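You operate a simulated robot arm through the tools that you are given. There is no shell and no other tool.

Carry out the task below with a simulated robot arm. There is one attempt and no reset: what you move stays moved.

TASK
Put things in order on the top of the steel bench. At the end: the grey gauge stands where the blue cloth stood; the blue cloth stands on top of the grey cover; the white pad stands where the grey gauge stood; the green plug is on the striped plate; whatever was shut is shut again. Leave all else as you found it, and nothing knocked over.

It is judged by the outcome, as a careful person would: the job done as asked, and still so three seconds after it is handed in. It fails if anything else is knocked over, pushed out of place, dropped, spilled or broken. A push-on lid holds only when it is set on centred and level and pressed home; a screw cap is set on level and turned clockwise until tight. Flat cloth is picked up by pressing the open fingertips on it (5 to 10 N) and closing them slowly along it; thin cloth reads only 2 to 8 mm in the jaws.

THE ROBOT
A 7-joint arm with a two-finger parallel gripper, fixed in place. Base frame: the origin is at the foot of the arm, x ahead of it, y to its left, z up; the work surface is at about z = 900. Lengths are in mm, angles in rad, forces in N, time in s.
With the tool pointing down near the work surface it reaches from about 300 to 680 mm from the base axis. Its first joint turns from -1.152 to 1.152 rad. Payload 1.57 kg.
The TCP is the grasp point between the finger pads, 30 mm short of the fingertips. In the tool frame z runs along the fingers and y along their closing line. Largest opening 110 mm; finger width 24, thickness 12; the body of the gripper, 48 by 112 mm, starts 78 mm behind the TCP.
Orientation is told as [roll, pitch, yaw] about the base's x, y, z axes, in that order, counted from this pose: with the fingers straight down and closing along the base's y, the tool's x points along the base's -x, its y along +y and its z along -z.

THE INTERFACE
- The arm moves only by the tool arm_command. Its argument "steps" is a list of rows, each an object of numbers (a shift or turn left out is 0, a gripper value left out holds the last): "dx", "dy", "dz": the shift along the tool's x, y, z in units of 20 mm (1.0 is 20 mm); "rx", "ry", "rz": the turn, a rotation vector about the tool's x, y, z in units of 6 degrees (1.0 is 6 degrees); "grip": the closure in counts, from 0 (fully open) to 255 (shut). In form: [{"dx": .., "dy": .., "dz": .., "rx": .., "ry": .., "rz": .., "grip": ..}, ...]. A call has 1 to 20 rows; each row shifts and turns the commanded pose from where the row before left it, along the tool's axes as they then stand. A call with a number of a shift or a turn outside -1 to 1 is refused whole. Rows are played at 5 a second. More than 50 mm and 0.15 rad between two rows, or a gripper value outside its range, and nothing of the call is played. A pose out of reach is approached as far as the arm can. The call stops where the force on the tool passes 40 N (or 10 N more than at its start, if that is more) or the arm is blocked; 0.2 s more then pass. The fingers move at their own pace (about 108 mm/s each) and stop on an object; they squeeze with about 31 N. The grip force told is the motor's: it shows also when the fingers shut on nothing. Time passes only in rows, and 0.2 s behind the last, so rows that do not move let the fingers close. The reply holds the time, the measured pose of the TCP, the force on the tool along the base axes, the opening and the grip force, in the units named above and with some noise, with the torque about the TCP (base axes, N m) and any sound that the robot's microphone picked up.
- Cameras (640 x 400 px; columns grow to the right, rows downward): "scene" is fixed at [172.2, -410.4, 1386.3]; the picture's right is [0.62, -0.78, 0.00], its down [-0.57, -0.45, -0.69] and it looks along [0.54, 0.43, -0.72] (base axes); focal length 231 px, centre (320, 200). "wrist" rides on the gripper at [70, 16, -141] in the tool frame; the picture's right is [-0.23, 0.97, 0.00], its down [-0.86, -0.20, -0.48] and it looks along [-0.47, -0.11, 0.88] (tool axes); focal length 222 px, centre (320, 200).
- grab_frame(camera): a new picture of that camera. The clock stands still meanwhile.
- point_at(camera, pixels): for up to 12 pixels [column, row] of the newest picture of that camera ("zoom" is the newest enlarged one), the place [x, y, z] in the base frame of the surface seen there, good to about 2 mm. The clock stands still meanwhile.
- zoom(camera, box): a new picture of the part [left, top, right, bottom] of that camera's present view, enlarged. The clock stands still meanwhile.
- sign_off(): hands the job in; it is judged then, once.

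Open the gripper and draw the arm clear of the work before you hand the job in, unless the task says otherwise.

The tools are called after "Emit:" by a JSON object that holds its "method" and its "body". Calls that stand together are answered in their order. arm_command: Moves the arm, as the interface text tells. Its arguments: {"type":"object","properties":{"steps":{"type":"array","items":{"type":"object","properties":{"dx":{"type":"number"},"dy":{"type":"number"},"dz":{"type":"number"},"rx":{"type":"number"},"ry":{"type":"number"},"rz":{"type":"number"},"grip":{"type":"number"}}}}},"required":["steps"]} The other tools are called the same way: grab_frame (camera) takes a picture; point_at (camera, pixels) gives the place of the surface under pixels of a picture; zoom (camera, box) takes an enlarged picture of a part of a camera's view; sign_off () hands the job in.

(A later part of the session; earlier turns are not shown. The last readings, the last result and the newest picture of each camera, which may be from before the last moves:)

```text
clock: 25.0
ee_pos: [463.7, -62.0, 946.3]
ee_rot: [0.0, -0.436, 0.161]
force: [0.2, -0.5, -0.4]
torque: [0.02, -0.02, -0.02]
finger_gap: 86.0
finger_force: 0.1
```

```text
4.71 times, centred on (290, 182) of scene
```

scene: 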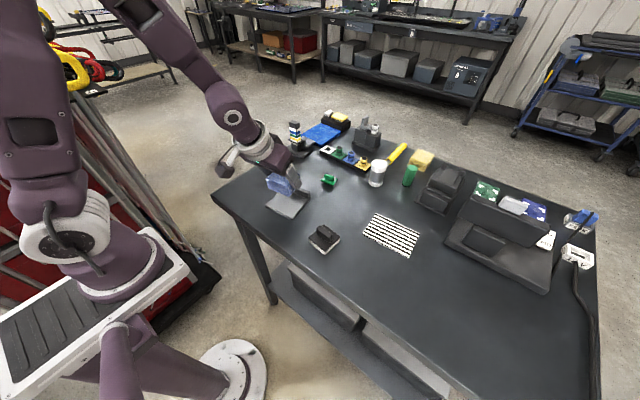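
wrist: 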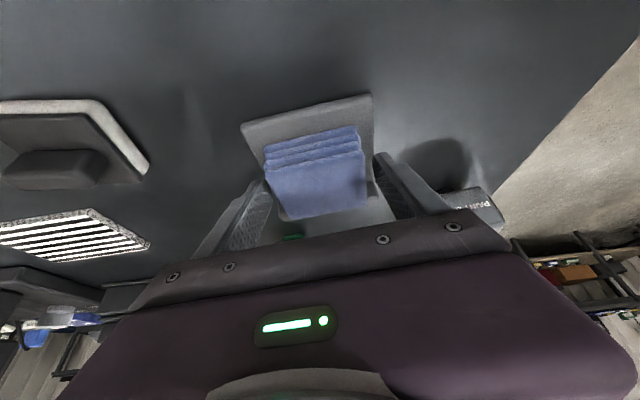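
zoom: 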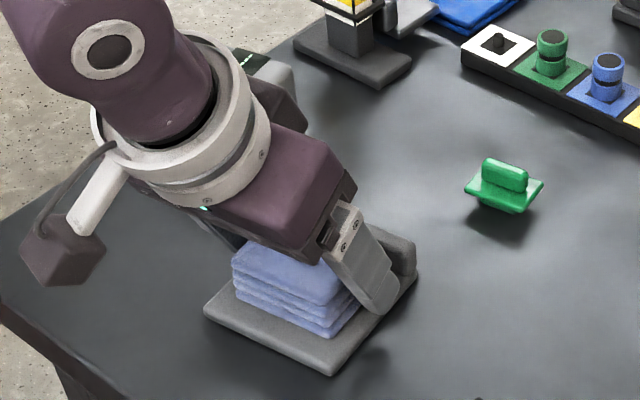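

The cloth rests on the cover with the fingers clear on both sides. I withdraw straight up.

Emit:
{"method": "arm_command", "body": {"steps": [{"dx": -0.21, "dz": -0.45}, {"dx": -0.423, "dz": -0.906}, {"dx": -0.423, "dz": -0.906}, {"dx": -0.423, "dz": -0.906}, {"dx": -0.423, "dz": -0.906}, {"dx": 0, "grip": 0}]}}

Emit:
{"method": "grab_frame", "body": {"camera": "wrist"}}

Emit:
{"method": "zoom", "body": {"camera": "scene", "box": [240, 130, 340, 215]}}

```text
clock: 26.4
ee_pos: [464.5, -62.4, 1037.3]
ee_rot: [0.002, -0.437, 0.159]
force: [0.6, 0.1, -0.2]
torque: [0.03, 0.01, 0.01]
finger_gap: 109.9
finger_force: 0.0
```

```text
taken
```

wrist: 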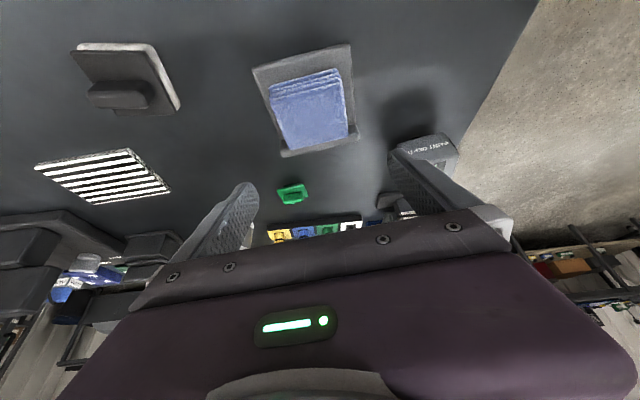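

```text
4.71 times, centred on (290, 172) of scene
```

zoom: 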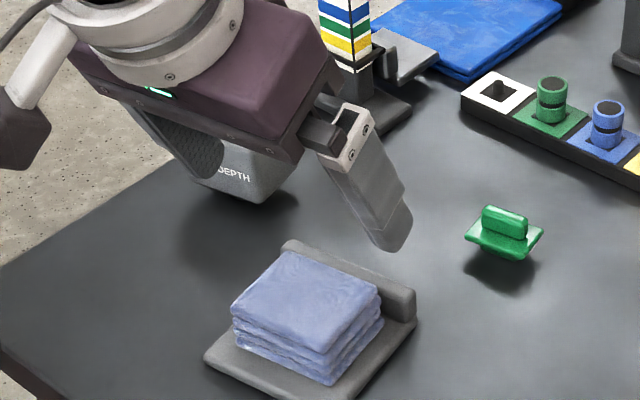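

The cloth sits on the cover. The white socket of the rack looks slightly different, so I zoom there to check nothing was touched.

Emit:
{"method": "zoom", "body": {"camera": "scene", "box": [300, 135, 400, 198]}}

Emit:
{"method": "zoom", "body": {"camera": "wrist", "box": [380, 110, 476, 170]}}

```text
6.35 times, centred on (350, 166) of scene
```

zoom: 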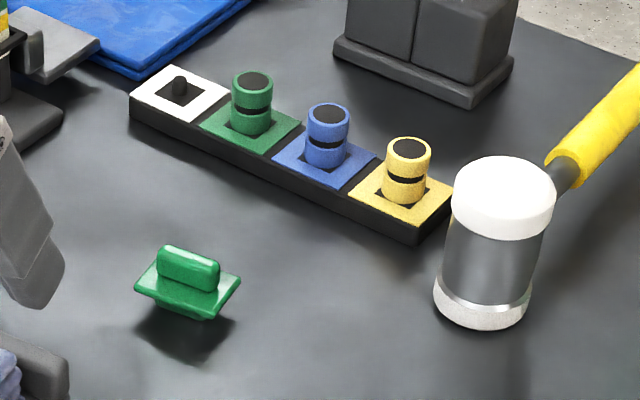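

```text
6.67 times, centred on (428, 140) of wrist
```

zoom: 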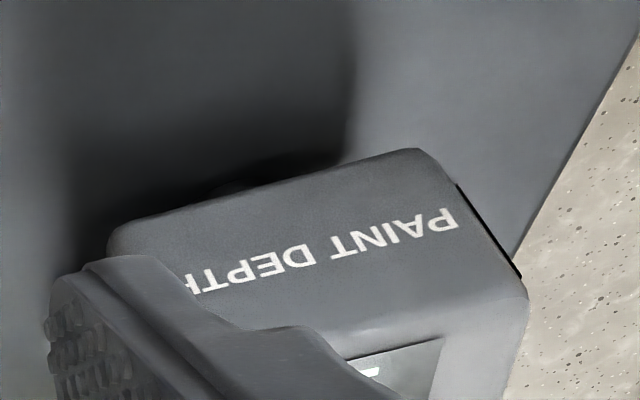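

All as before. Next the gauge: I move above it (its sides at yaw ≈16.5°) with fingertips well over its 961 top, keeping the same tilt for later placing at the far spot.

Emit:
{"method": "arm_command", "body": {"steps": [{"dx": -0.521, "dy": 0.781, "dz": 0.381}, {"dx": -0.521, "dy": 0.781, "dz": 0.381}, {"dx": -0.521, "dy": 0.781, "dz": 0.381}, {"dx": -0.521, "dy": 0.781, "dz": 0.381}, {"dx": -0.521, "dy": 0.781, "dz": 0.381}, {"dx": -0.521, "dy": 0.781, "dz": 0.381}, {"dx": -0.521, "dy": 0.781, "dz": 0.381}, {"dx": -0.521, "dy": 0.781, "dz": 0.381}, {"rx": -0.26, "rz": -0.558}, {"rx": -0.26, "rz": -0.558}, {"dx": 0}]}}

Emit:
{"method": "grab_frame", "body": {"camera": "wrist"}}

Emit:
{"method": "grab_frame", "body": {"camera": "scene"}}

```text
clock: 28.8
ee_pos: [544.1, 77.4, 1017.6]
ee_rot: [-0.001, -0.436, 0.288]
force: [-0.2, 0.0, -0.2]
torque: [0.0, -0.01, 0.0]
finger_gap: 109.6
finger_force: 0.0
```

```text
taken
```

wrist: 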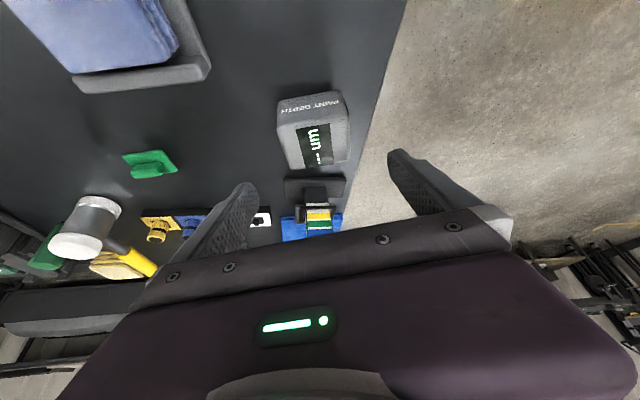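

```text
taken
```

scene: 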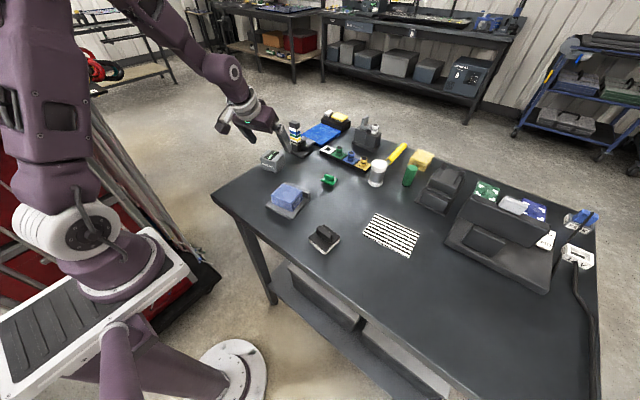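

Emit:
{"method": "zoom", "body": {"camera": "wrist", "box": [260, 80, 372, 220]}}

Emit:
{"method": "point_at", "body": {"camera": "wrist", "pixels": [[280, 110], [340, 99], [348, 155], [292, 167], [315, 130], [280, 103], [338, 92], [290, 180], [342, 180], [318, 195], [318, 165], [365, 130]]}}

```text
2.86 times, centred on (316, 150) of wrist
```

zoom: 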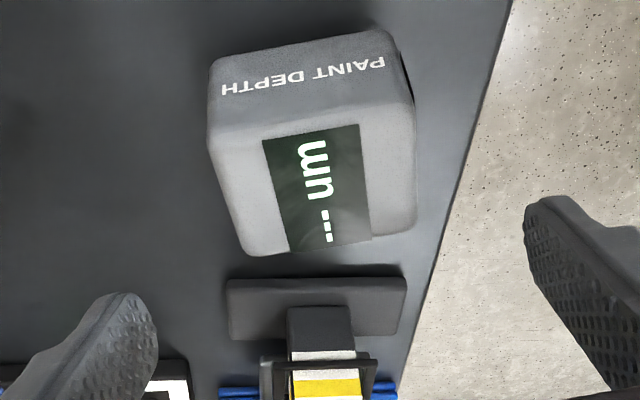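

```text
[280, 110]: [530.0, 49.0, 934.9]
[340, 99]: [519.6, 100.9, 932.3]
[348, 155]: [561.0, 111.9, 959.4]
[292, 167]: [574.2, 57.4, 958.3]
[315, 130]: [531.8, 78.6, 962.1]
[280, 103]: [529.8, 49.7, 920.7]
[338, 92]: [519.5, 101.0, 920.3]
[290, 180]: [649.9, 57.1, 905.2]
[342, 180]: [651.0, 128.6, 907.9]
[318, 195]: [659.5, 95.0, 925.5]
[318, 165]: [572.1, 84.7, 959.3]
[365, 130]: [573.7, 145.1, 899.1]
```

Emit:
{"method": "zoom", "body": {"camera": "wrist", "box": [260, 80, 372, 220]}}

Emit:
{"method": "point_at", "body": {"camera": "zoom", "pixels": [[213, 140], [238, 235], [250, 248], [400, 232], [413, 215], [412, 110], [210, 70], [385, 38], [212, 100], [395, 60], [225, 185], [414, 160]]}}

```text
2.86 times, centred on (316, 150) of wrist
```

zoom: 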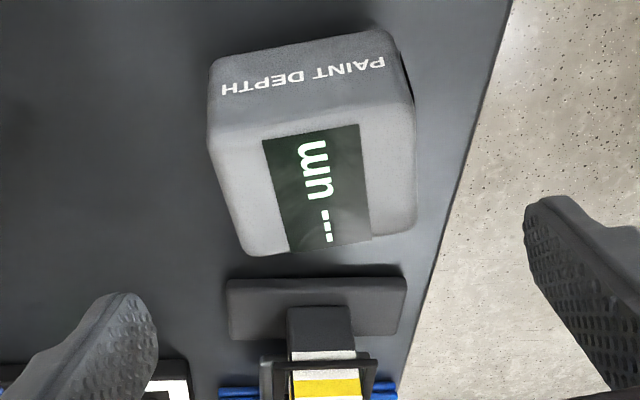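

```text
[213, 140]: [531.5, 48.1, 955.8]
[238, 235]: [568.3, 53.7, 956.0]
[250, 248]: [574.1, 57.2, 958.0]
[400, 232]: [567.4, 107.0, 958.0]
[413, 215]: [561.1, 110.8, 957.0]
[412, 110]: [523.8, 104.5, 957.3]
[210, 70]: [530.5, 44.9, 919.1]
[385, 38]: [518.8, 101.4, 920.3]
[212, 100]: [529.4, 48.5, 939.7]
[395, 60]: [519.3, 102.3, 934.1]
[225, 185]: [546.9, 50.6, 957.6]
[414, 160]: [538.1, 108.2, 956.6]
```

Closer measurement gives the gauge yaw ≈ 10.5°, width ≈ 57, centre ≈ (547.5,78.5). I trim the yaw and lower to z≈940 with the fingers open.

Emit:
{"method": "arm_command", "body": {"steps": [{"rx": 0.208, "rz": 0.446}, {"rx": 0.208, "rz": 0.446}, {"dx": 0.383, "dy": 0.0055, "dz": 0.892}, {"dx": 0.383, "dy": 0.0055, "dz": 0.892}, {"dx": 0}]}}

Emit:
{"method": "grab_frame", "body": {"camera": "wrist"}}

```text
clock: 30.0
ee_pos: [544.7, 77.6, 976.7]
ee_rot: [0.0, -0.435, 0.185]
force: [0.1, -0.2, 0.2]
torque: [0.01, -0.01, 0.0]
finger_gap: 109.9
finger_force: 0.1
```

```text
taken
```

wrist: 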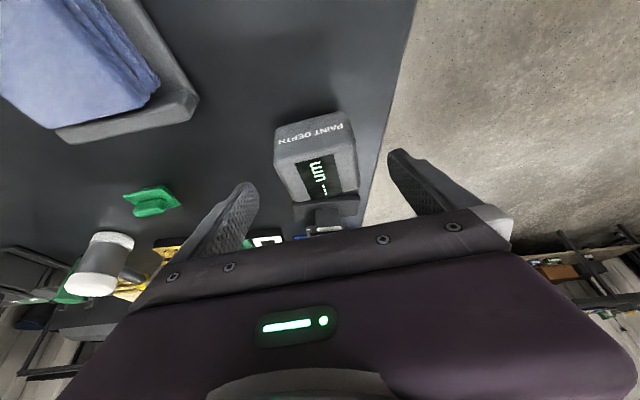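

The gauge at (315,158) is centred between the fingers. I go down the remaining 37 mm.

Emit:
{"method": "arm_command", "body": {"steps": [{"dx": 0.383, "dy": 0.0055, "dz": 0.892}, {"dx": 0.345, "dy": 0.0055, "dz": 0.8}, {"dx": 0}]}}

Emit:
{"method": "zoom", "body": {"camera": "scene", "box": [240, 110, 320, 180]}}

Emit:
{"method": "grab_frame", "body": {"camera": "wrist"}}

```text
clock: 30.8
ee_pos: [545.1, 78.4, 939.7]
ee_rot: [0.001, -0.434, 0.186]
force: [0.6, 0.1, -0.6]
torque: [-0.01, 0.02, -0.03]
finger_gap: 110.4
finger_force: 0.0
```

```text
5.71 times, centred on (280, 145) of scene
```

zoom: 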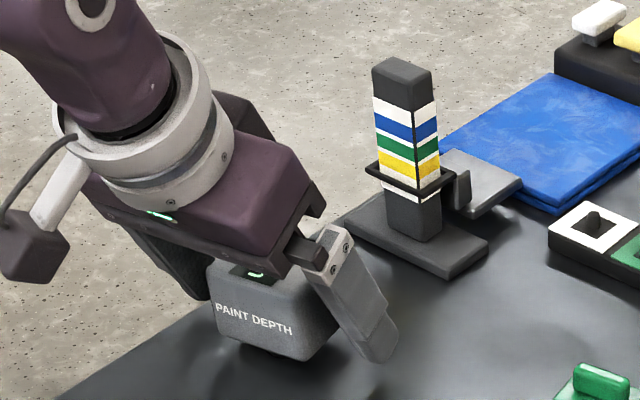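

```text
taken
```

wrist: 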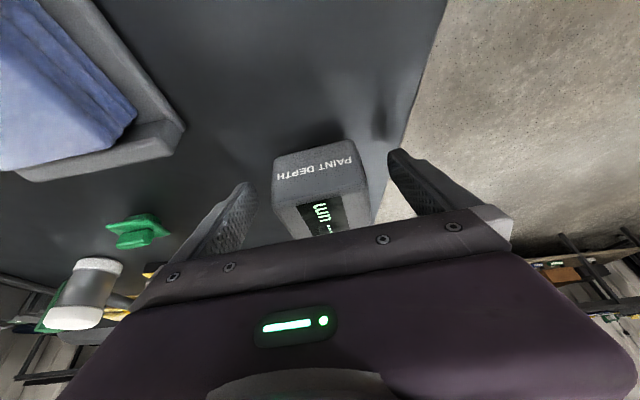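

The fingers straddle the gauge sides. I close slowly.

Emit:
{"method": "arm_command", "body": {"steps": [{"grip": 80}, {"grip": 100}, {"grip": 115}, {"grip": 130}, {"grip": 145}, {"grip": 145}]}}

Emit:
{"method": "grab_frame", "body": {"camera": "wrist"}}

```text
clock: 32.2
ee_pos: [544.6, 78.3, 941.4]
ee_rot: [-0.001, -0.436, 0.184]
force: [1.5, 0.6, 1.3]
torque: [0.08, -0.03, -0.04]
finger_gap: 61.7
finger_force: 30.3
```

```text
taken
```

wrist: 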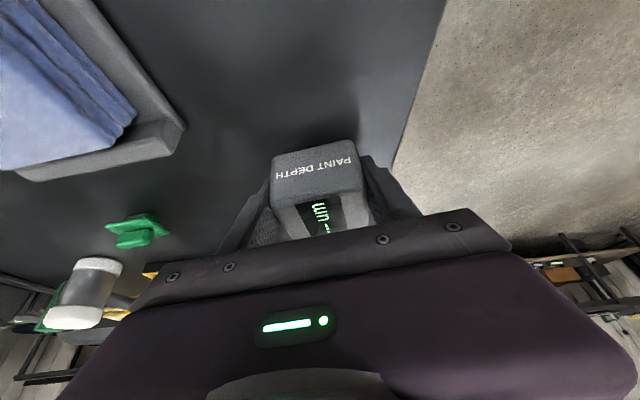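

Gripped at 61.7 mm, 30 N. I lift straight up 20 mm and check.

Emit:
{"method": "arm_command", "body": {"steps": [{"dx": -0.21, "dz": -0.453}, {"dx": -0.21, "dz": -0.453}, {"dx": 0}]}}

Emit:
{"method": "zoom", "body": {"camera": "scene", "box": [240, 110, 320, 180]}}

Emit:
{"method": "grab_frame", "body": {"camera": "wrist"}}

```text
clock: 33.0
ee_pos: [544.8, 77.8, 961.5]
ee_rot: [0.002, -0.436, 0.186]
force: [-0.7, -0.5, -1.9]
torque: [0.04, 0.0, -0.03]
finger_gap: 61.6
finger_force: 31.1
```

```text
5.71 times, centred on (280, 145) of scene
```

zoom: 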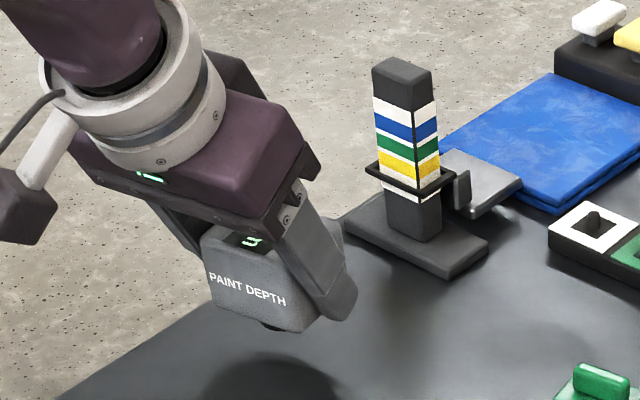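

```text
taken
```

wrist: 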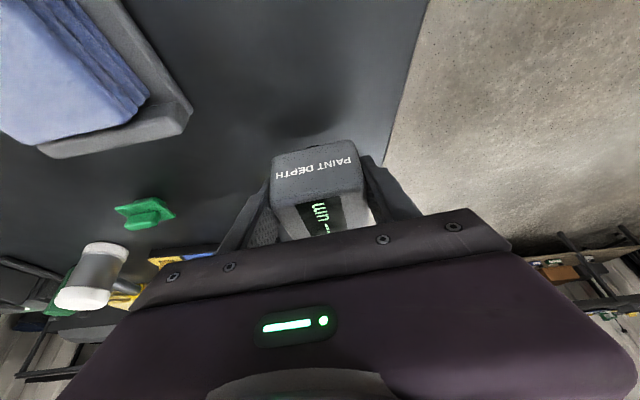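

The gauge is off the bench and level. I raise it to z≈1010 and carry it across.

Emit:
{"method": "arm_command", "body": {"steps": [{"dx": -0.34, "dz": -0.725}, {"dx": -0.34, "dz": -0.725}, {"dx": -0.34, "dz": -0.725}, {"dx": 0.3163, "dy": -0.9295, "dz": -0.1478}, {"dx": 0.3163, "dy": -0.9295, "dz": -0.1478}, {"dx": 0.3163, "dy": -0.9295, "dz": -0.1478}, {"dx": 0.3163, "dy": -0.9295, "dz": -0.1478}, {"dx": 0.3163, "dy": -0.9295, "dz": -0.1478}, {"dx": 0.3163, "dy": -0.9295, "dz": -0.1478}, {"dx": 0.3163, "dy": -0.9295, "dz": -0.1478}, {"dx": 0.3163, "dy": -0.9295, "dz": -0.1478}, {"dx": 0.3163, "dy": -0.9295, "dz": -0.1478}, {"dx": 0.3163, "dy": -0.9295, "dz": -0.1478}, {"dx": 0.3163, "dy": -0.9295, "dz": -0.1478}, {"dx": 0.3163, "dy": -0.9295, "dz": -0.1478}, {"dx": 0.3163, "dy": -0.9295, "dz": -0.1478}, {"dx": 0.3163, "dy": -0.9295, "dz": -0.1478}, {"dx": 0}]}}

```text
clock: 36.8
ee_pos: [496.8, -195.8, 1009.7]
ee_rot: [0.001, -0.435, 0.185]
force: [-0.4, -1.0, -2.0]
torque: [0.03, -0.02, 0.0]
finger_gap: 61.6
finger_force: 31.0
```

Still held. I carry on for the rest and turn the yaw to match the reach used earlier.

Emit:
{"method": "arm_command", "body": {"steps": [{"dx": 0.3163, "dy": -0.9295, "dz": -0.1478}, {"dx": 0.3163, "dy": -0.9295, "dz": -0.1478}, {"dx": 0.3163, "dy": -0.9295, "dz": -0.1478}, {"dx": 0.3163, "dy": -0.9295, "dz": -0.1478}, {"dx": 0.3163, "dy": -0.9295, "dz": -0.1478}, {"dx": 0.3163, "dy": -0.9295, "dz": -0.1478}, {"dx": 0.3163, "dy": -0.9295, "dz": -0.1478}, {"dx": 0.3163, "dy": -0.9295, "dz": -0.1478}, {"dx": 0.3163, "dy": -0.9295, "dz": -0.1478}, {"dx": 0.3163, "dy": -0.9295, "dz": -0.1478}, {"dx": 0.3163, "dy": -0.9295, "dz": -0.1478}, {"dx": 0.3163, "dy": -0.9295, "dz": -0.1478}, {"dx": 0.3163, "dy": -0.9295, "dz": -0.1478}, {"rx": 0.182, "rz": 0.39}, {"rx": 0.182, "rz": 0.39}, {"dx": 0}]}}

```text
clock: 40.2
ee_pos: [451.8, -450.8, 1010.1]
ee_rot: [0.001, -0.437, 0.094]
force: [0.9, 0.4, -1.2]
torque: [-0.01, 0.0, -0.01]
finger_gap: 61.6
finger_force: 30.8
```

Now outward and down toward the former cloth spot: TCP to (444.8,-519.3,977).

Emit:
{"method": "arm_command", "body": {"steps": [{"dx": 0.327, "dy": -0.844, "dz": 0.3}, {"dx": 0.327, "dy": -0.844, "dz": 0.3}, {"dx": 0.327, "dy": -0.844, "dz": 0.3}, {"dx": 0.327, "dy": -0.844, "dz": 0.3}, {"dx": 0}]}}

Emit:
{"method": "grab_frame", "body": {"camera": "wrist"}}

Emit:
{"method": "grab_frame", "body": {"camera": "scene"}}

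```text
clock: 41.4
ee_pos: [444.5, -518.2, 978.4]
ee_rot: [-0.002, -0.434, 0.093]
force: [0.3, -0.1, -2.1]
torque: [-0.03, 0.04, -0.02]
finger_gap: 61.7
finger_force: 30.7
```

```text
taken
```

wrist: 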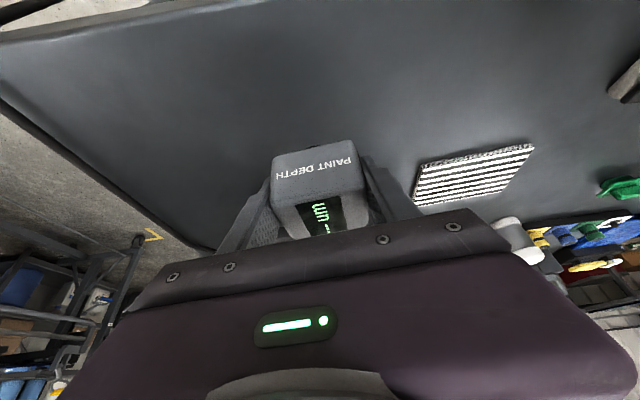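

```text
taken
```

scene: 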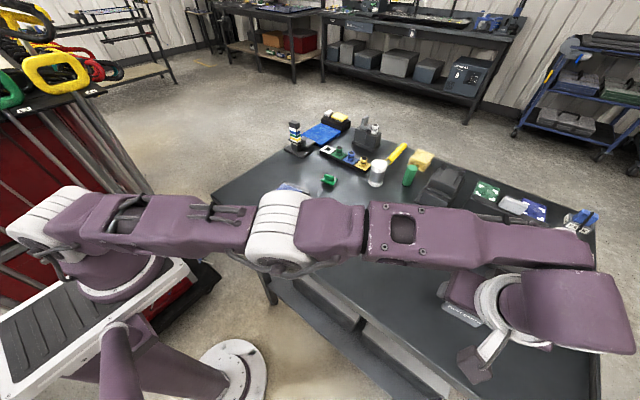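

Over the spot. I lower 33 mm, then slowly until contact.

Emit:
{"method": "arm_command", "body": {"steps": [{"dx": 0.23, "dy": -0.017, "dz": 0.5}, {"dx": 0.23, "dy": -0.017, "dz": 0.5}, {"dx": 0.23, "dy": -0.017, "dz": 0.5}, {"dx": 0}]}}

Emit:
{"method": "arm_command", "body": {"steps": [{"dx": 0.021, "dz": 0.045}, {"dx": 0.021, "dz": 0.045}, {"dx": 0}]}}

```text
clock: 42.4
ee_pos: [446.6, -519.4, 945.4]
ee_rot: [-0.001, -0.434, 0.094]
force: [0.6, 0.6, -1.5]
torque: [0.04, 0.0, -0.01]
finger_gap: 61.8
finger_force: 30.9
```

```text
clock: 43.2
ee_pos: [445.3, -520.5, 942.6]
ee_rot: [0.0, -0.436, 0.095]
force: [-0.4, -0.8, -3.6]
torque: [-0.04, 0.02, 0.0]
finger_gap: 61.6
finger_force: 31.3
```

No contact yet at z≈942.6. I continue in 1 mm steps.

Emit:
{"method": "arm_command", "body": {"steps": [{"dx": 0.021, "dz": 0.045}, {"dx": 0}]}}

Emit:
{"method": "arm_command", "body": {"steps": [{"dx": 0.021, "dz": 0.045}, {"dx": 0}]}}

```text
clock: 43.8
ee_pos: [445.6, -520.1, 941.7]
ee_rot: [0.0, -0.435, 0.095]
force: [0.0, -0.2, -2.8]
torque: [-0.01, -0.01, -0.02]
finger_gap: 61.8
finger_force: 31.2
```

```text
clock: 44.4
ee_pos: [446.4, -520.2, 940.4]
ee_rot: [-0.001, -0.436, 0.093]
force: [0.2, -0.7, -2.4]
torque: [-0.03, 0.02, 0.03]
finger_gap: 61.6
finger_force: 31.0
```

Emit:
{"method": "arm_command", "body": {"steps": [{"dx": 0.016, "dz": 0.034}, {"dx": 0}]}}

Emit:
{"method": "arm_command", "body": {"steps": [{"dx": 0.016, "dz": 0.034}, {"dx": 0}]}}

```text
clock: 45.0
ee_pos: [444.6, -520.1, 939.9]
ee_rot: [0.0, -0.437, 0.093]
force: [-1.0, 2.7, 5.6]
torque: [0.17, 0.01, 0.03]
finger_gap: 62.0
finger_force: 31.1
```

```text
clock: 45.6
ee_pos: [445.4, -520.6, 940.9]
ee_rot: [-0.001, -0.438, 0.095]
force: [-2.2, 5.8, 18.2]
torque: [0.37, 0.08, 0.03]
finger_gap: 61.8
finger_force: 31.2
```

Contact with 18 N; I back off by half a millimetre and then open slowly.

Emit:
{"method": "arm_command", "body": {"steps": [{"dx": -0.016, "dz": -0.034}, {"dx": 0}]}}

Emit:
{"method": "zoom", "body": {"camera": "scene", "box": [400, 230, 540, 350]}}

```text
clock: 46.2
ee_pos: [446.9, -519.6, 941.7]
ee_rot: [-0.002, -0.437, 0.094]
force: [1.7, -2.0, 15.2]
torque: [0.04, -0.06, -0.01]
finger_gap: 61.6
finger_force: 30.6
```

```text
3.33 times, centred on (470, 290) of scene
```

zoom: 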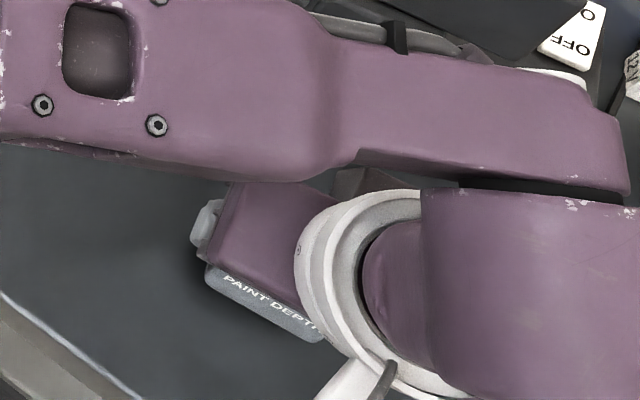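

Emit:
{"method": "arm_command", "body": {"steps": [{"dx": -0.016, "dz": -0.034}, {"dx": 0}, {"dx": 0}]}}

```text
clock: 47.0
ee_pos: [446.4, -520.8, 940.5]
ee_rot: [-0.001, -0.435, 0.093]
force: [2.1, -2.3, 5.5]
torque: [-0.03, -0.21, -0.07]
finger_gap: 61.6
finger_force: 31.2
```

The upward force is down to 5.5 N, a light standing contact. I open slowly to release.

Emit:
{"method": "arm_command", "body": {"steps": [{"grip": 108}, {"grip": 95}, {"grip": 80}, {"grip": 65}, {"grip": 50}, {"dx": 0}]}}

Emit:
{"method": "grab_frame", "body": {"camera": "wrist"}}

```text
clock: 48.4
ee_pos: [445.3, -519.3, 941.4]
ee_rot: [0.002, -0.436, 0.094]
force: [-0.1, -0.2, -0.8]
torque: [0.01, -0.01, 0.01]
finger_gap: 88.4
finger_force: 0.0
```

```text
taken
```

wrist: 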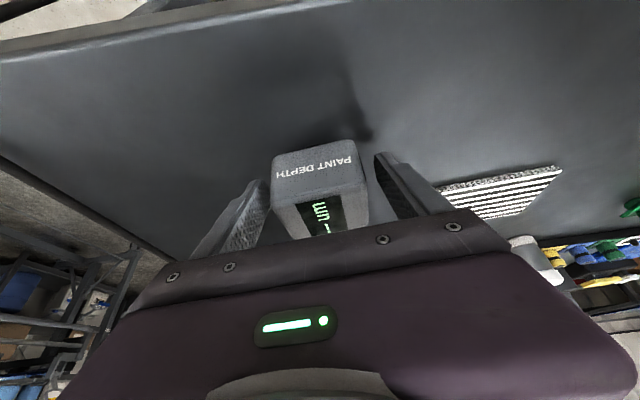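

The gauge stands at the cloth's former spot. I retreat along the tool axis (up and back), fingers sliding free past its sides.

Emit:
{"method": "arm_command", "body": {"steps": [{"dz": -0.5}, {"dz": -1}, {"dz": -1}, {"dz": -1}, {"dz": -1}, {"dx": 0}]}}

Emit:
{"method": "grab_frame", "body": {"camera": "wrist"}}

```text
clock: 49.8
ee_pos: [408.0, -522.9, 1023.8]
ee_rot: [0.001, -0.434, 0.095]
force: [-0.6, -0.2, -0.3]
torque: [0.02, -0.01, 0.01]
finger_gap: 88.5
finger_force: 0.0
```

```text
taken
```

wrist: 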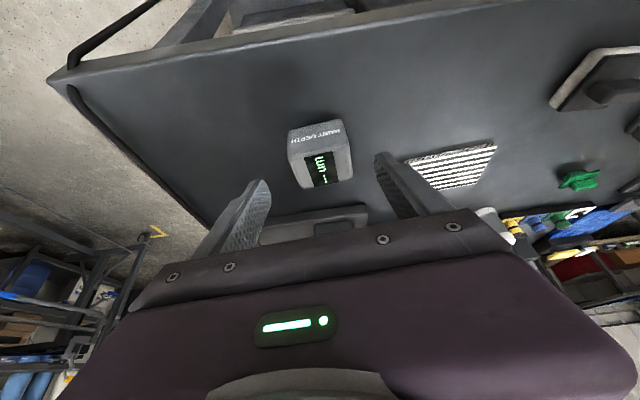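

The gauge stands upright. I move back toward the white pad, untilt the tool and turn the yaw to match the pad (about -3.5°).

Emit:
{"method": "arm_command", "body": {"steps": [{"dx": -0.147, "dy": 0.996, "dz": 0.068}, {"dx": -0.147, "dy": 0.996, "dz": 0.068}, {"dx": -0.147, "dy": 0.996, "dz": 0.068}, {"dx": -0.147, "dy": 0.996, "dz": 0.068}, {"dx": -0.147, "dy": 0.996, "dz": 0.068}, {"dx": -0.147, "dy": 0.996, "dz": 0.068}, {"dx": -0.147, "dy": 0.996, "dz": 0.068}, {"dx": -0.147, "dy": 0.996, "dz": 0.068}, {"dx": -0.147, "dy": 0.996, "dz": 0.068}, {"dx": -0.147, "dy": 0.996, "dz": 0.068}, {"dx": -0.147, "dy": 0.996, "dz": 0.068}, {"dx": -0.147, "dy": 0.996, "dz": 0.068}, {"dx": -0.147, "dy": 0.996, "dz": 0.068}, {"dx": -0.147, "dy": 0.996, "dz": 0.068}, {"dx": -0.147, "dy": 0.996, "dz": 0.068}, {"ry": 0.83}, {"ry": 0.83}, {"ry": 0.83}, {"ry": 0.83}, {"ry": 0.83}]}}

Emit:
{"method": "arm_command", "body": {"steps": [{"rz": 0.75}, {"rz": 0.74}, {"dx": 0}]}}

Emit:
{"method": "grab_frame", "body": {"camera": "wrist"}}

Emit:
{"method": "grab_frame", "body": {"camera": "scene"}}

```text
clock: 54.0
ee_pos: [427.5, -222.3, 1021.4]
ee_rot: [0.0, 0.0, 0.093]
force: [-0.2, -0.3, 0.1]
torque: [0.0, 0.02, 0.02]
finger_gap: 88.7
finger_force: 0.0
```

```text
clock: 54.8
ee_pos: [428.6, -222.1, 1021.6]
ee_rot: [0.0, -0.002, -0.064]
force: [0.2, -1.3, 0.1]
torque: [0.0, -0.02, 0.04]
finger_gap: 88.5
finger_force: 0.0
```

```text
taken
```

wrist: 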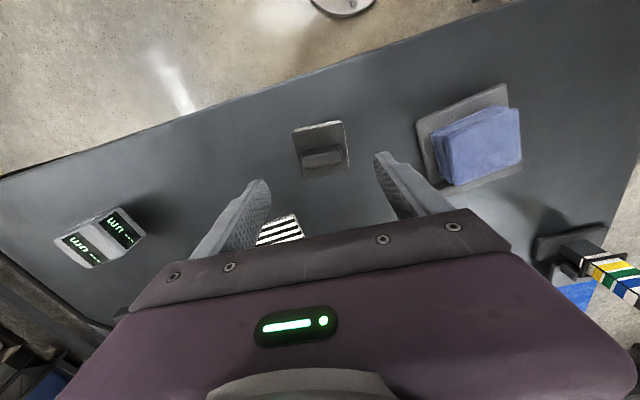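

```text
taken
```

scene: 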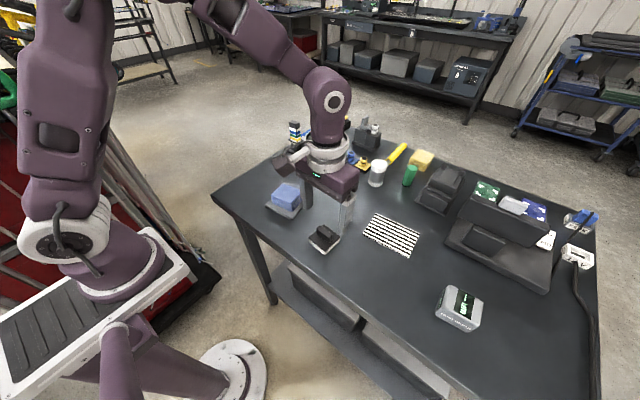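

The gauge stands at (460,306) in the scene view. I check its place and the pad's place more exactly.

Emit:
{"method": "zoom", "body": {"camera": "scene", "box": [415, 270, 505, 345]}}

Emit:
{"method": "point_at", "body": {"camera": "zoom", "pixels": [[185, 235], [245, 100], [470, 165], [425, 335], [320, 200], [200, 295], [300, 340], [415, 385], [330, 270], [310, 345], [480, 300], [180, 180]]}}

Emit:
{"method": "zoom", "body": {"camera": "wrist", "box": [264, 100, 376, 200]}}

Emit:
{"method": "point_at", "body": {"camera": "wrist", "pixels": [[294, 130], [344, 122], [349, 168], [303, 176], [304, 156], [340, 150], [341, 160], [306, 166], [322, 156], [322, 165], [300, 155], [346, 152]]}}

```text
5.33 times, centred on (460, 308) of scene
```

zoom: 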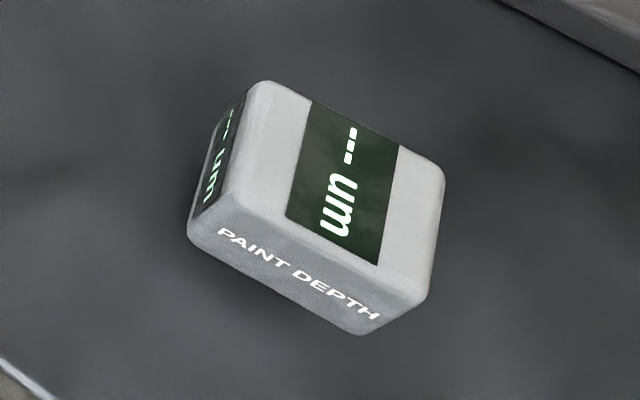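

```text
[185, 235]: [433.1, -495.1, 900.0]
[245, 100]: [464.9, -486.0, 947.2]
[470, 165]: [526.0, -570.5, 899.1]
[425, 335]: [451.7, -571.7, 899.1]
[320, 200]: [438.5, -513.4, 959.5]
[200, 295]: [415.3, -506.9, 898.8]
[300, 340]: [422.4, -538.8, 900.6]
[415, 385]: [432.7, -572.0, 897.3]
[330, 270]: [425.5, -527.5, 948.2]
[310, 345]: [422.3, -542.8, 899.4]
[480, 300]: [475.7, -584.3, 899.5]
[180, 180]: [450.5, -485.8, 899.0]
```

```text
4.00 times, centred on (320, 150) of wrist
```

zoom: 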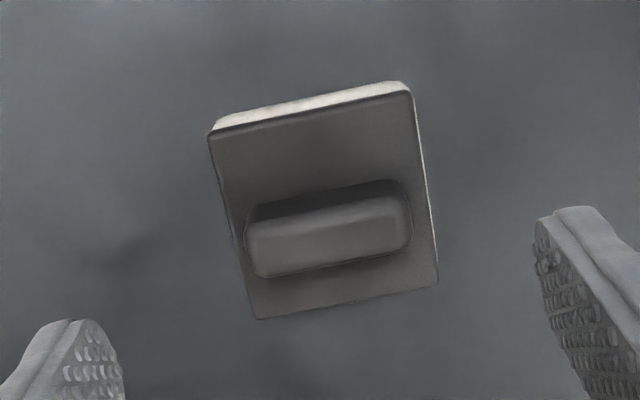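

```text
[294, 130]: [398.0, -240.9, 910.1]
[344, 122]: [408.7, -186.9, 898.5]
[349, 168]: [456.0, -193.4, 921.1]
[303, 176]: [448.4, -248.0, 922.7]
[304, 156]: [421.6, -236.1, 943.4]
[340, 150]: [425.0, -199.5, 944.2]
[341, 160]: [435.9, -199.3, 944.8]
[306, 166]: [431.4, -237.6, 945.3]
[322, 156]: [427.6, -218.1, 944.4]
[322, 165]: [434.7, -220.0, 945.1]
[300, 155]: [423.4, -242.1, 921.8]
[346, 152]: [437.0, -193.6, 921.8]
```

The gauge stands square at its new spot. The pad's handle runs from y −199 to −237 at x≈428.5, yaw ≈ −5.5°; I align and lower so the tips come just above the pad's plate (z≈922).

Emit:
{"method": "arm_command", "body": {"steps": [{"rz": 0.29, "dx": 0.018, "dy": 0.19}, {"dz": 0.9}, {"dz": 0.9}, {"dz": 0.9}, {"dz": 0.55}, {"dx": 0}]}}

Emit:
{"method": "grab_frame", "body": {"camera": "wrist"}}

Emit:
{"method": "zoom", "body": {"camera": "scene", "box": [280, 190, 380, 265]}}

```text
clock: 56.2
ee_pos: [427.1, -218.1, 957.0]
ee_rot: [0.0, -0.002, -0.093]
force: [-0.2, -0.1, -0.4]
torque: [0.01, 0.0, -0.03]
finger_gap: 88.2
finger_force: 0.0
```

```text
taken
```

wrist: 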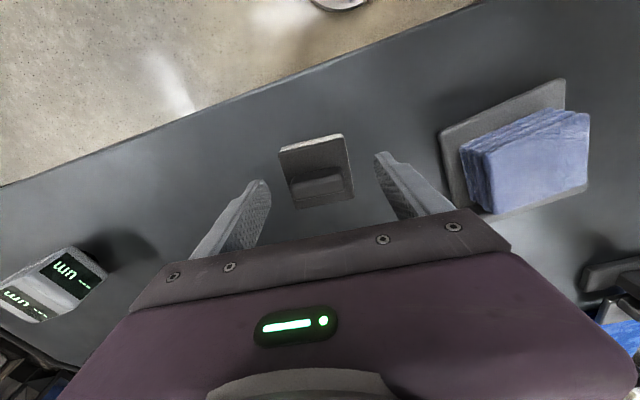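

```text
5.33 times, centred on (330, 228) of scene
```

zoom: 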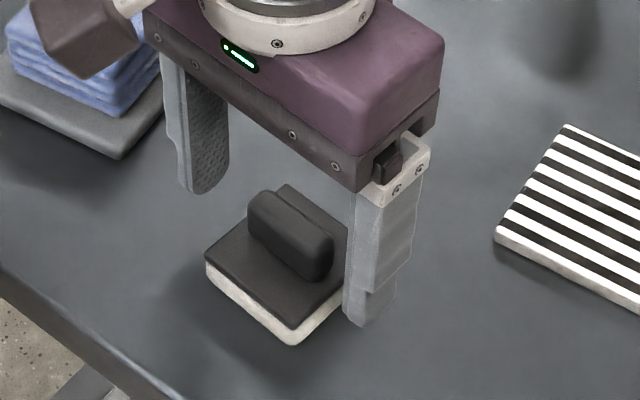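

Tips are at about z 927, either end of the handle. I lower 2 mm more and close slowly.

Emit:
{"method": "arm_command", "body": {"steps": [{"dz": 0.1, "dx": -0.05}, {"grip": 100}, {"grip": 130}, {"grip": 150}, {"grip": 165}, {"grip": 180}, {"dx": 0}]}}

Emit:
{"method": "grab_frame", "body": {"camera": "wrist"}}

Emit:
{"method": "zoom", "body": {"camera": "scene", "box": [280, 190, 380, 265]}}

```text
clock: 57.8
ee_pos: [429.5, -218.2, 954.5]
ee_rot: [0.0, -0.001, -0.092]
force: [0.6, -0.7, 0.8]
torque: [-0.03, -0.03, 0.0]
finger_gap: 42.5
finger_force: 31.5
```

```text
taken
```

wrist: 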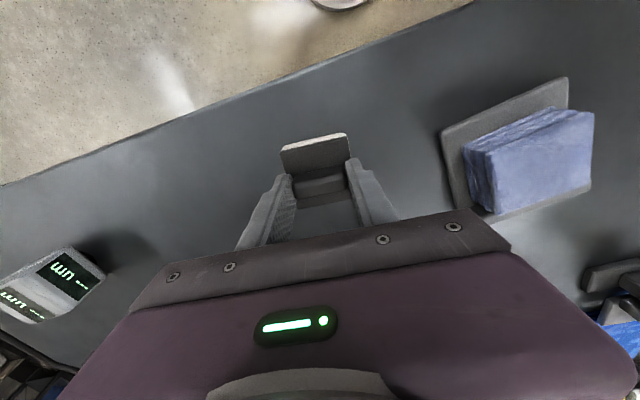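

```text
5.33 times, centred on (330, 228) of scene
```

zoom: 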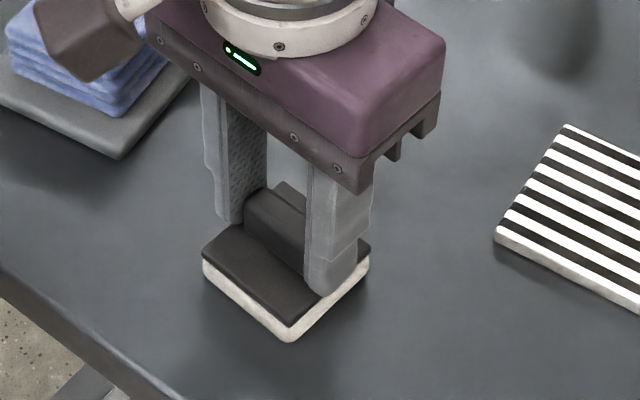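

Held on the handle at 42.5 mm, 31 N. I lift 20 mm and check.

Emit:
{"method": "arm_command", "body": {"steps": [{"dz": -0.5}, {"dz": -0.5}, {"dx": 0}]}}

Emit:
{"method": "zoom", "body": {"camera": "scene", "box": [280, 190, 380, 265]}}

```text
clock: 58.6
ee_pos: [429.3, -217.7, 975.0]
ee_rot: [0.0, -0.002, -0.092]
force: [-0.8, 0.1, -0.4]
torque: [-0.02, -0.02, 0.0]
finger_gap: 42.7
finger_force: 30.7
```

```text
5.33 times, centred on (330, 228) of scene
```

zoom: 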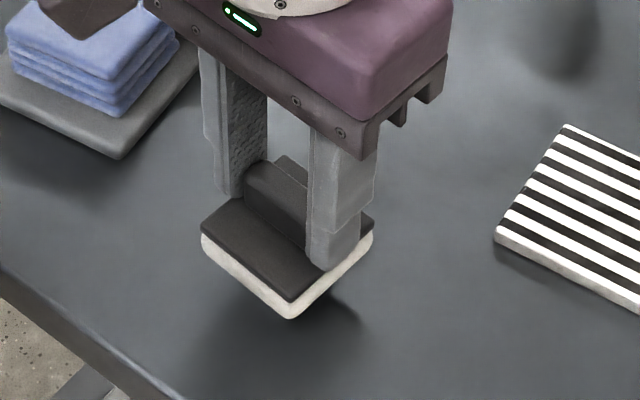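

It hangs level. I raise it to z≈1035 and carry it to the gauge's former spot (547.5,79).

Emit:
{"method": "arm_command", "body": {"steps": [{"dz": -1}, {"dz": -1}, {"dz": -1}, {"dx": -0.2834, "dy": 0.96}, {"dx": -0.2834, "dy": 0.96}, {"dx": -0.2834, "dy": 0.96}, {"dx": -0.2834, "dy": 0.96}, {"dx": -0.2834, "dy": 0.96}, {"dx": -0.2834, "dy": 0.96}, {"dx": -0.2834, "dy": 0.96}, {"dx": -0.2834, "dy": 0.96}, {"dx": -0.2834, "dy": 0.96}, {"dx": -0.2834, "dy": 0.96}, {"dx": -0.2834, "dy": 0.96}, {"dx": -0.2834, "dy": 0.96}, {"dx": -0.2834, "dy": 0.96}, {"dx": -0.2834, "dy": 0.96}, {"dx": -0.2834, "dy": 0.96}, {"dx": -0.2834, "dy": 0.96}, {"dx": 0}]}}

Emit:
{"method": "grab_frame", "body": {"camera": "wrist"}}

Emit:
{"method": "grab_frame", "body": {"camera": "scene"}}

```text
clock: 62.8
ee_pos: [548.7, 80.2, 1035.3]
ee_rot: [0.0, -0.001, -0.094]
force: [0.4, 0.1, -0.6]
torque: [0.01, -0.02, -0.03]
finger_gap: 42.7
finger_force: 30.6
```

```text
taken
```

wrist: 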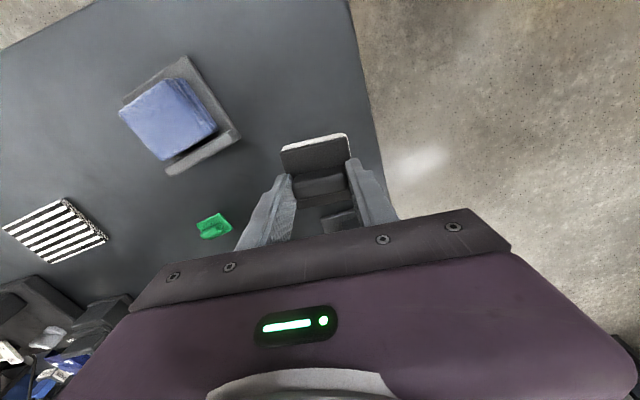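

```text
taken
```

scene: 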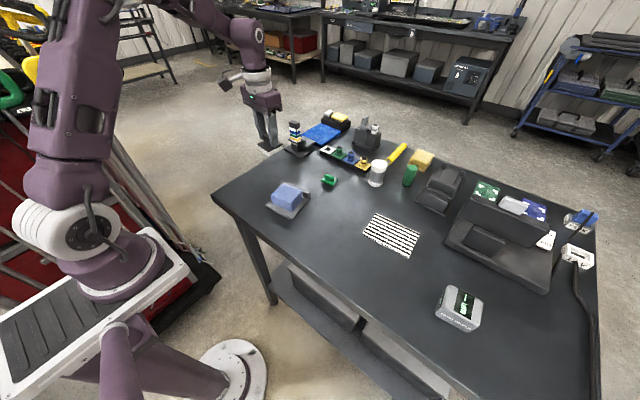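

The pad hangs over the gauge's former spot. I lower to 5 mm above the bench, then slowly.

Emit:
{"method": "arm_command", "body": {"steps": [{"dz": 0.95, "dx": 0.03}, {"dz": 0.95}, {"dz": 0.95}, {"dz": 0.85}, {"dx": 0}]}}

Emit:
{"method": "zoom", "body": {"camera": "scene", "box": [240, 110, 320, 180]}}

```text
clock: 64.0
ee_pos: [547.9, 78.6, 960.2]
ee_rot: [-0.001, -0.002, -0.093]
force: [-0.6, 0.7, -1.9]
torque: [0.0, 0.02, -0.02]
finger_gap: 42.8
finger_force: 31.0
```

```text
5.71 times, centred on (280, 145) of scene
```

zoom: 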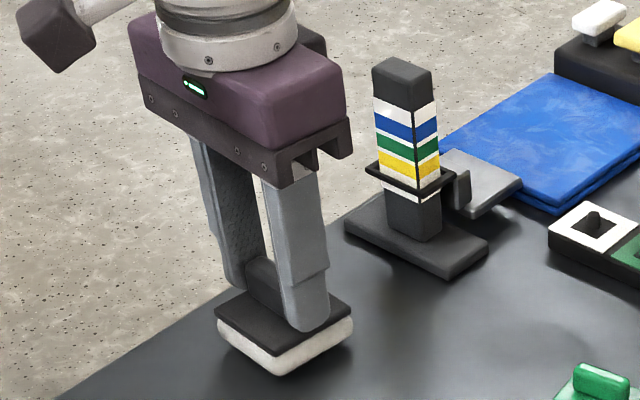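

Only a few mm left. I go down in small steps watching the force.

Emit:
{"method": "arm_command", "body": {"steps": [{"dz": 0.1}, {"dz": 0.075}, {"dx": 0}]}}

Emit:
{"method": "arm_command", "body": {"steps": [{"dz": 0.05}, {"dx": 0}]}}

```text
clock: 64.8
ee_pos: [547.6, 80.1, 956.5]
ee_rot: [0.001, -0.001, -0.092]
force: [-0.3, 0.3, -1.1]
torque: [0.05, 0.01, 0.01]
finger_gap: 42.6
finger_force: 30.7
```

```text
clock: 65.4
ee_pos: [546.3, 80.0, 955.4]
ee_rot: [0.001, -0.002, -0.093]
force: [-0.9, 0.6, 0.1]
torque: [0.04, 0.02, -0.03]
finger_gap: 42.8
finger_force: 30.8
```

Emit:
{"method": "arm_command", "body": {"steps": [{"dz": 0.04}, {"dx": 0}]}}

```text
clock: 66.0
ee_pos: [548.0, 79.2, 957.1]
ee_rot: [0.0, -0.002, -0.091]
force: [0.1, 0.1, -0.9]
torque: [0.01, -0.01, 0.01]
finger_gap: 42.8
finger_force: 31.1
```

No contact yet; the readings are noisy by about a mm. I continue in small steps.

Emit:
{"method": "arm_command", "body": {"steps": [{"dz": 0.04}, {"dx": 0}]}}

Emit:
{"method": "arm_command", "body": {"steps": [{"dz": 0.03}, {"dx": 0}]}}

```text
clock: 66.6
ee_pos: [548.3, 79.0, 955.4]
ee_rot: [0.0, -0.003, -0.091]
force: [0.7, -0.2, -0.8]
torque: [-0.01, 0.02, 0.03]
finger_gap: 42.6
finger_force: 31.1
```

```text
clock: 67.2
ee_pos: [548.3, 80.0, 953.7]
ee_rot: [-0.001, -0.003, -0.092]
force: [-2.4, -0.7, 9.2]
torque: [-0.01, 0.14, -0.01]
finger_gap: 42.7
finger_force: 31.4
```

Contact at 9 N. I open slowly to release the handle.

Emit:
{"method": "arm_command", "body": {"steps": [{"grip": 150}, {"grip": 135}, {"grip": 115}, {"grip": 90}, {"grip": 70}, {"dx": 0}]}}

Emit:
{"method": "zoom", "body": {"camera": "scene", "box": [240, 110, 320, 180]}}

```text
clock: 68.6
ee_pos: [547.5, 79.9, 953.4]
ee_rot: [0.0, -0.003, -0.093]
force: [-0.2, -0.2, 0.1]
torque: [-0.02, 0.0, 0.01]
finger_gap: 79.6
finger_force: 0.1
```

```text
5.71 times, centred on (280, 145) of scene
```

zoom: 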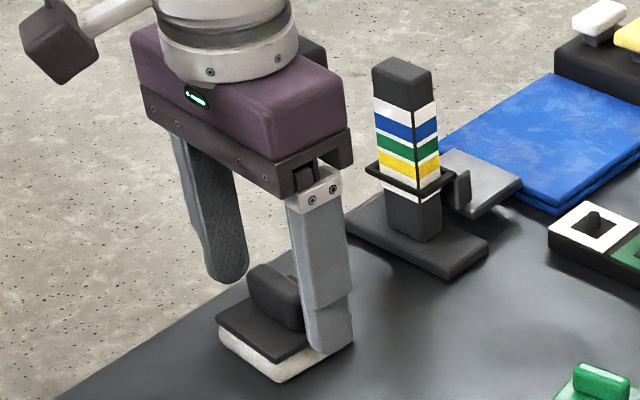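

The pad stands at the gauge's former spot. I lift clear and move high towards the green plug at (605,-103).

Emit:
{"method": "arm_command", "body": {"steps": [{"dz": -0.5}, {"dz": -1}, {"dz": -1}, {"dz": -1}, {"dz": -0.5}, {"dx": -0.413, "dy": -0.983}, {"dx": -0.413, "dy": -0.983}, {"dx": -0.413, "dy": -0.983}, {"dx": -0.413, "dy": -0.983}, {"dx": -0.413, "dy": -0.983}, {"dx": -0.413, "dy": -0.983}, {"dx": -0.413, "dy": -0.983}, {"dx": -0.413, "dy": -0.983}, {"dx": -0.413, "dy": -0.983}, {"dx": 0}]}}

Emit:
{"method": "grab_frame", "body": {"camera": "wrist"}}

Emit:
{"method": "grab_frame", "body": {"camera": "scene"}}

```text
clock: 71.8
ee_pos: [606.4, -104.1, 1035.3]
ee_rot: [0.0, -0.004, -0.091]
force: [0.0, -0.1, 0.2]
torque: [0.0, 0.02, -0.02]
finger_gap: 79.6
finger_force: 0.0
```

```text
taken
```

wrist: 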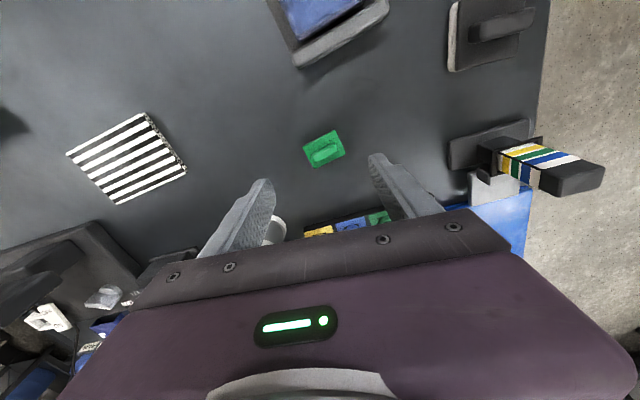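

```text
taken
```

scene: 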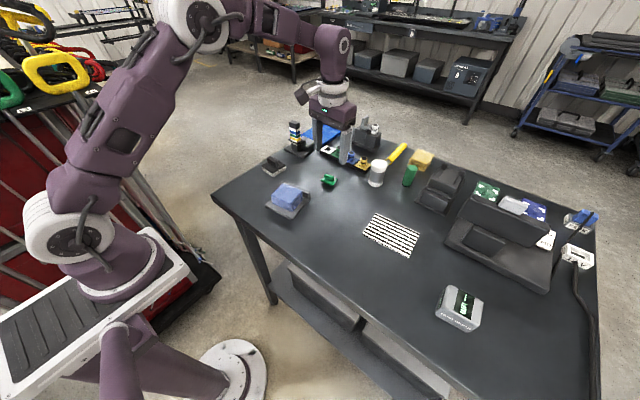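

The plug is at (323,149) in the wrist view. I measure its handle and flange.

Emit:
{"method": "zoom", "body": {"camera": "wrist", "box": [291, 125, 355, 173]}}

Emit:
{"method": "point_at", "body": {"camera": "zoom", "pixels": [[235, 190], [410, 145], [250, 285], [430, 225], [220, 250], [410, 165], [325, 235], [320, 190], [215, 215], [415, 190], [270, 340], [480, 270]]}}

```text
8.33 times, centred on (323, 149) of wrist
```

zoom: 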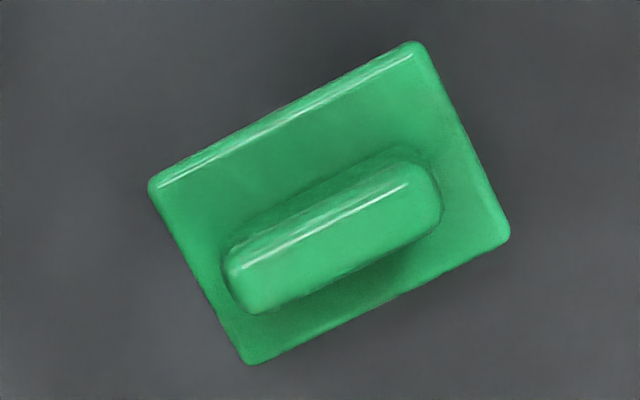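

```text
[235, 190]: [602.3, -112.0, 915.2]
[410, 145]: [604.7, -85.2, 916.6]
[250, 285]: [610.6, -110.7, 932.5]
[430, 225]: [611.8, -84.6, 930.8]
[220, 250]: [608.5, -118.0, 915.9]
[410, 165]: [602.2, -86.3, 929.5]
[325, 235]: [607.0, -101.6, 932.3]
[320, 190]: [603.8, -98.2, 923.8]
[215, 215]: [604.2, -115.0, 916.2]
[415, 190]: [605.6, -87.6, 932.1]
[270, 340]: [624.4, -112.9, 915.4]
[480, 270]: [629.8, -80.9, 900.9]
```

Emit:
{"method": "point_at", "body": {"camera": "zoom", "pixels": [[160, 188], [408, 55], [500, 232], [252, 352], [285, 120], [375, 298], [205, 280], [460, 145], [262, 295], [420, 215], [235, 262], [400, 178]]}}

```text
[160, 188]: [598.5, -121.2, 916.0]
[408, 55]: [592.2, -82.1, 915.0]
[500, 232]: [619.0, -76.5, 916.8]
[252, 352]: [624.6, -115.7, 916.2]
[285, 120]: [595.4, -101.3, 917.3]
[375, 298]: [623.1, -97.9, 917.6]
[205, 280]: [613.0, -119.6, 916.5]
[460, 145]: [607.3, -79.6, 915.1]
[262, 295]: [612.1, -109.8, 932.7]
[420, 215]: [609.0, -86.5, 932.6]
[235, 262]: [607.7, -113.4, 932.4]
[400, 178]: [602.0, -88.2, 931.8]
```

Flange 40 x 27 mm centred (608.5,-99), handle ~30 mm long, top 932.5, yaw ≈ 11°. I turn the tool to match and lower so the tips end just above the flange (z≈917).

Emit:
{"method": "arm_command", "body": {"steps": [{"rz": -0.893}, {"rz": -0.893}, {"rz": -0.893}, {"dx": -0.113, "dy": 0.218}, {"dz": 0.9}, {"dz": 0.9}, {"dz": 0.9}, {"dz": 0.9}, {"dz": 0.5}, {"dx": 0}]}}

Emit:
{"method": "grab_frame", "body": {"camera": "wrist"}}

Emit:
{"method": "zoom", "body": {"camera": "scene", "box": [285, 130, 375, 200]}}

```text
clock: 74.0
ee_pos: [606.2, -98.7, 952.4]
ee_rot: [0.002, -0.002, 0.189]
force: [0.3, -0.7, -0.3]
torque: [-0.02, -0.01, 0.01]
finger_gap: 79.8
finger_force: 0.0
```

```text
taken
```

wrist: 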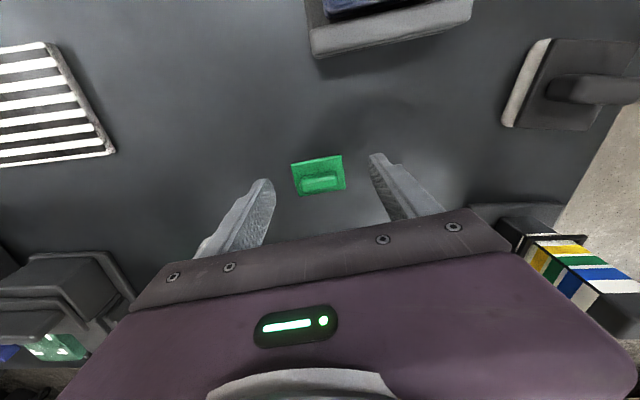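

```text
5.71 times, centred on (330, 165) of scene
```

zoom: 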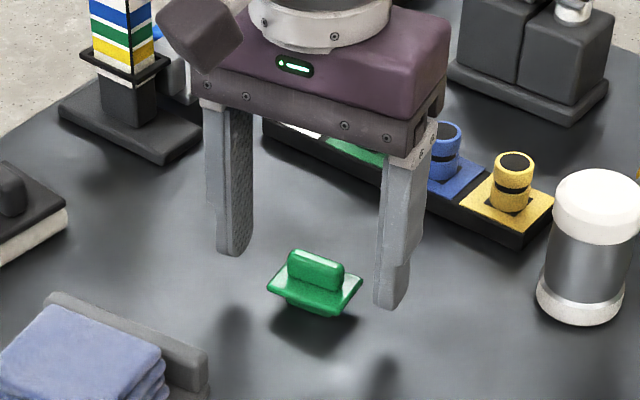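

Emit:
{"method": "zoom", "body": {"camera": "wrist", "box": [280, 145, 360, 205]}}

Emit:
{"method": "point_at", "body": {"camera": "wrist", "pixels": [[304, 182], [336, 177], [338, 188], [306, 191], [321, 185], [294, 165], [341, 158], [299, 194], [344, 187]]}}

```text
6.67 times, centred on (320, 175) of wrist
```

zoom: 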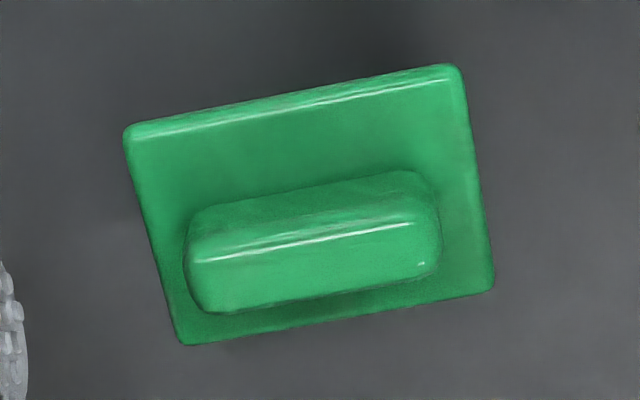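

```text
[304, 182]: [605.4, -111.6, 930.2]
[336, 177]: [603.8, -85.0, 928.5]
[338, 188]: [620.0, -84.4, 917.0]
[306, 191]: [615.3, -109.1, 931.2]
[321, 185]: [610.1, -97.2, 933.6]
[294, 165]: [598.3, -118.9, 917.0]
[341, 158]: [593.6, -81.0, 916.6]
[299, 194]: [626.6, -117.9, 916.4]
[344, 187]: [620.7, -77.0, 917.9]
```

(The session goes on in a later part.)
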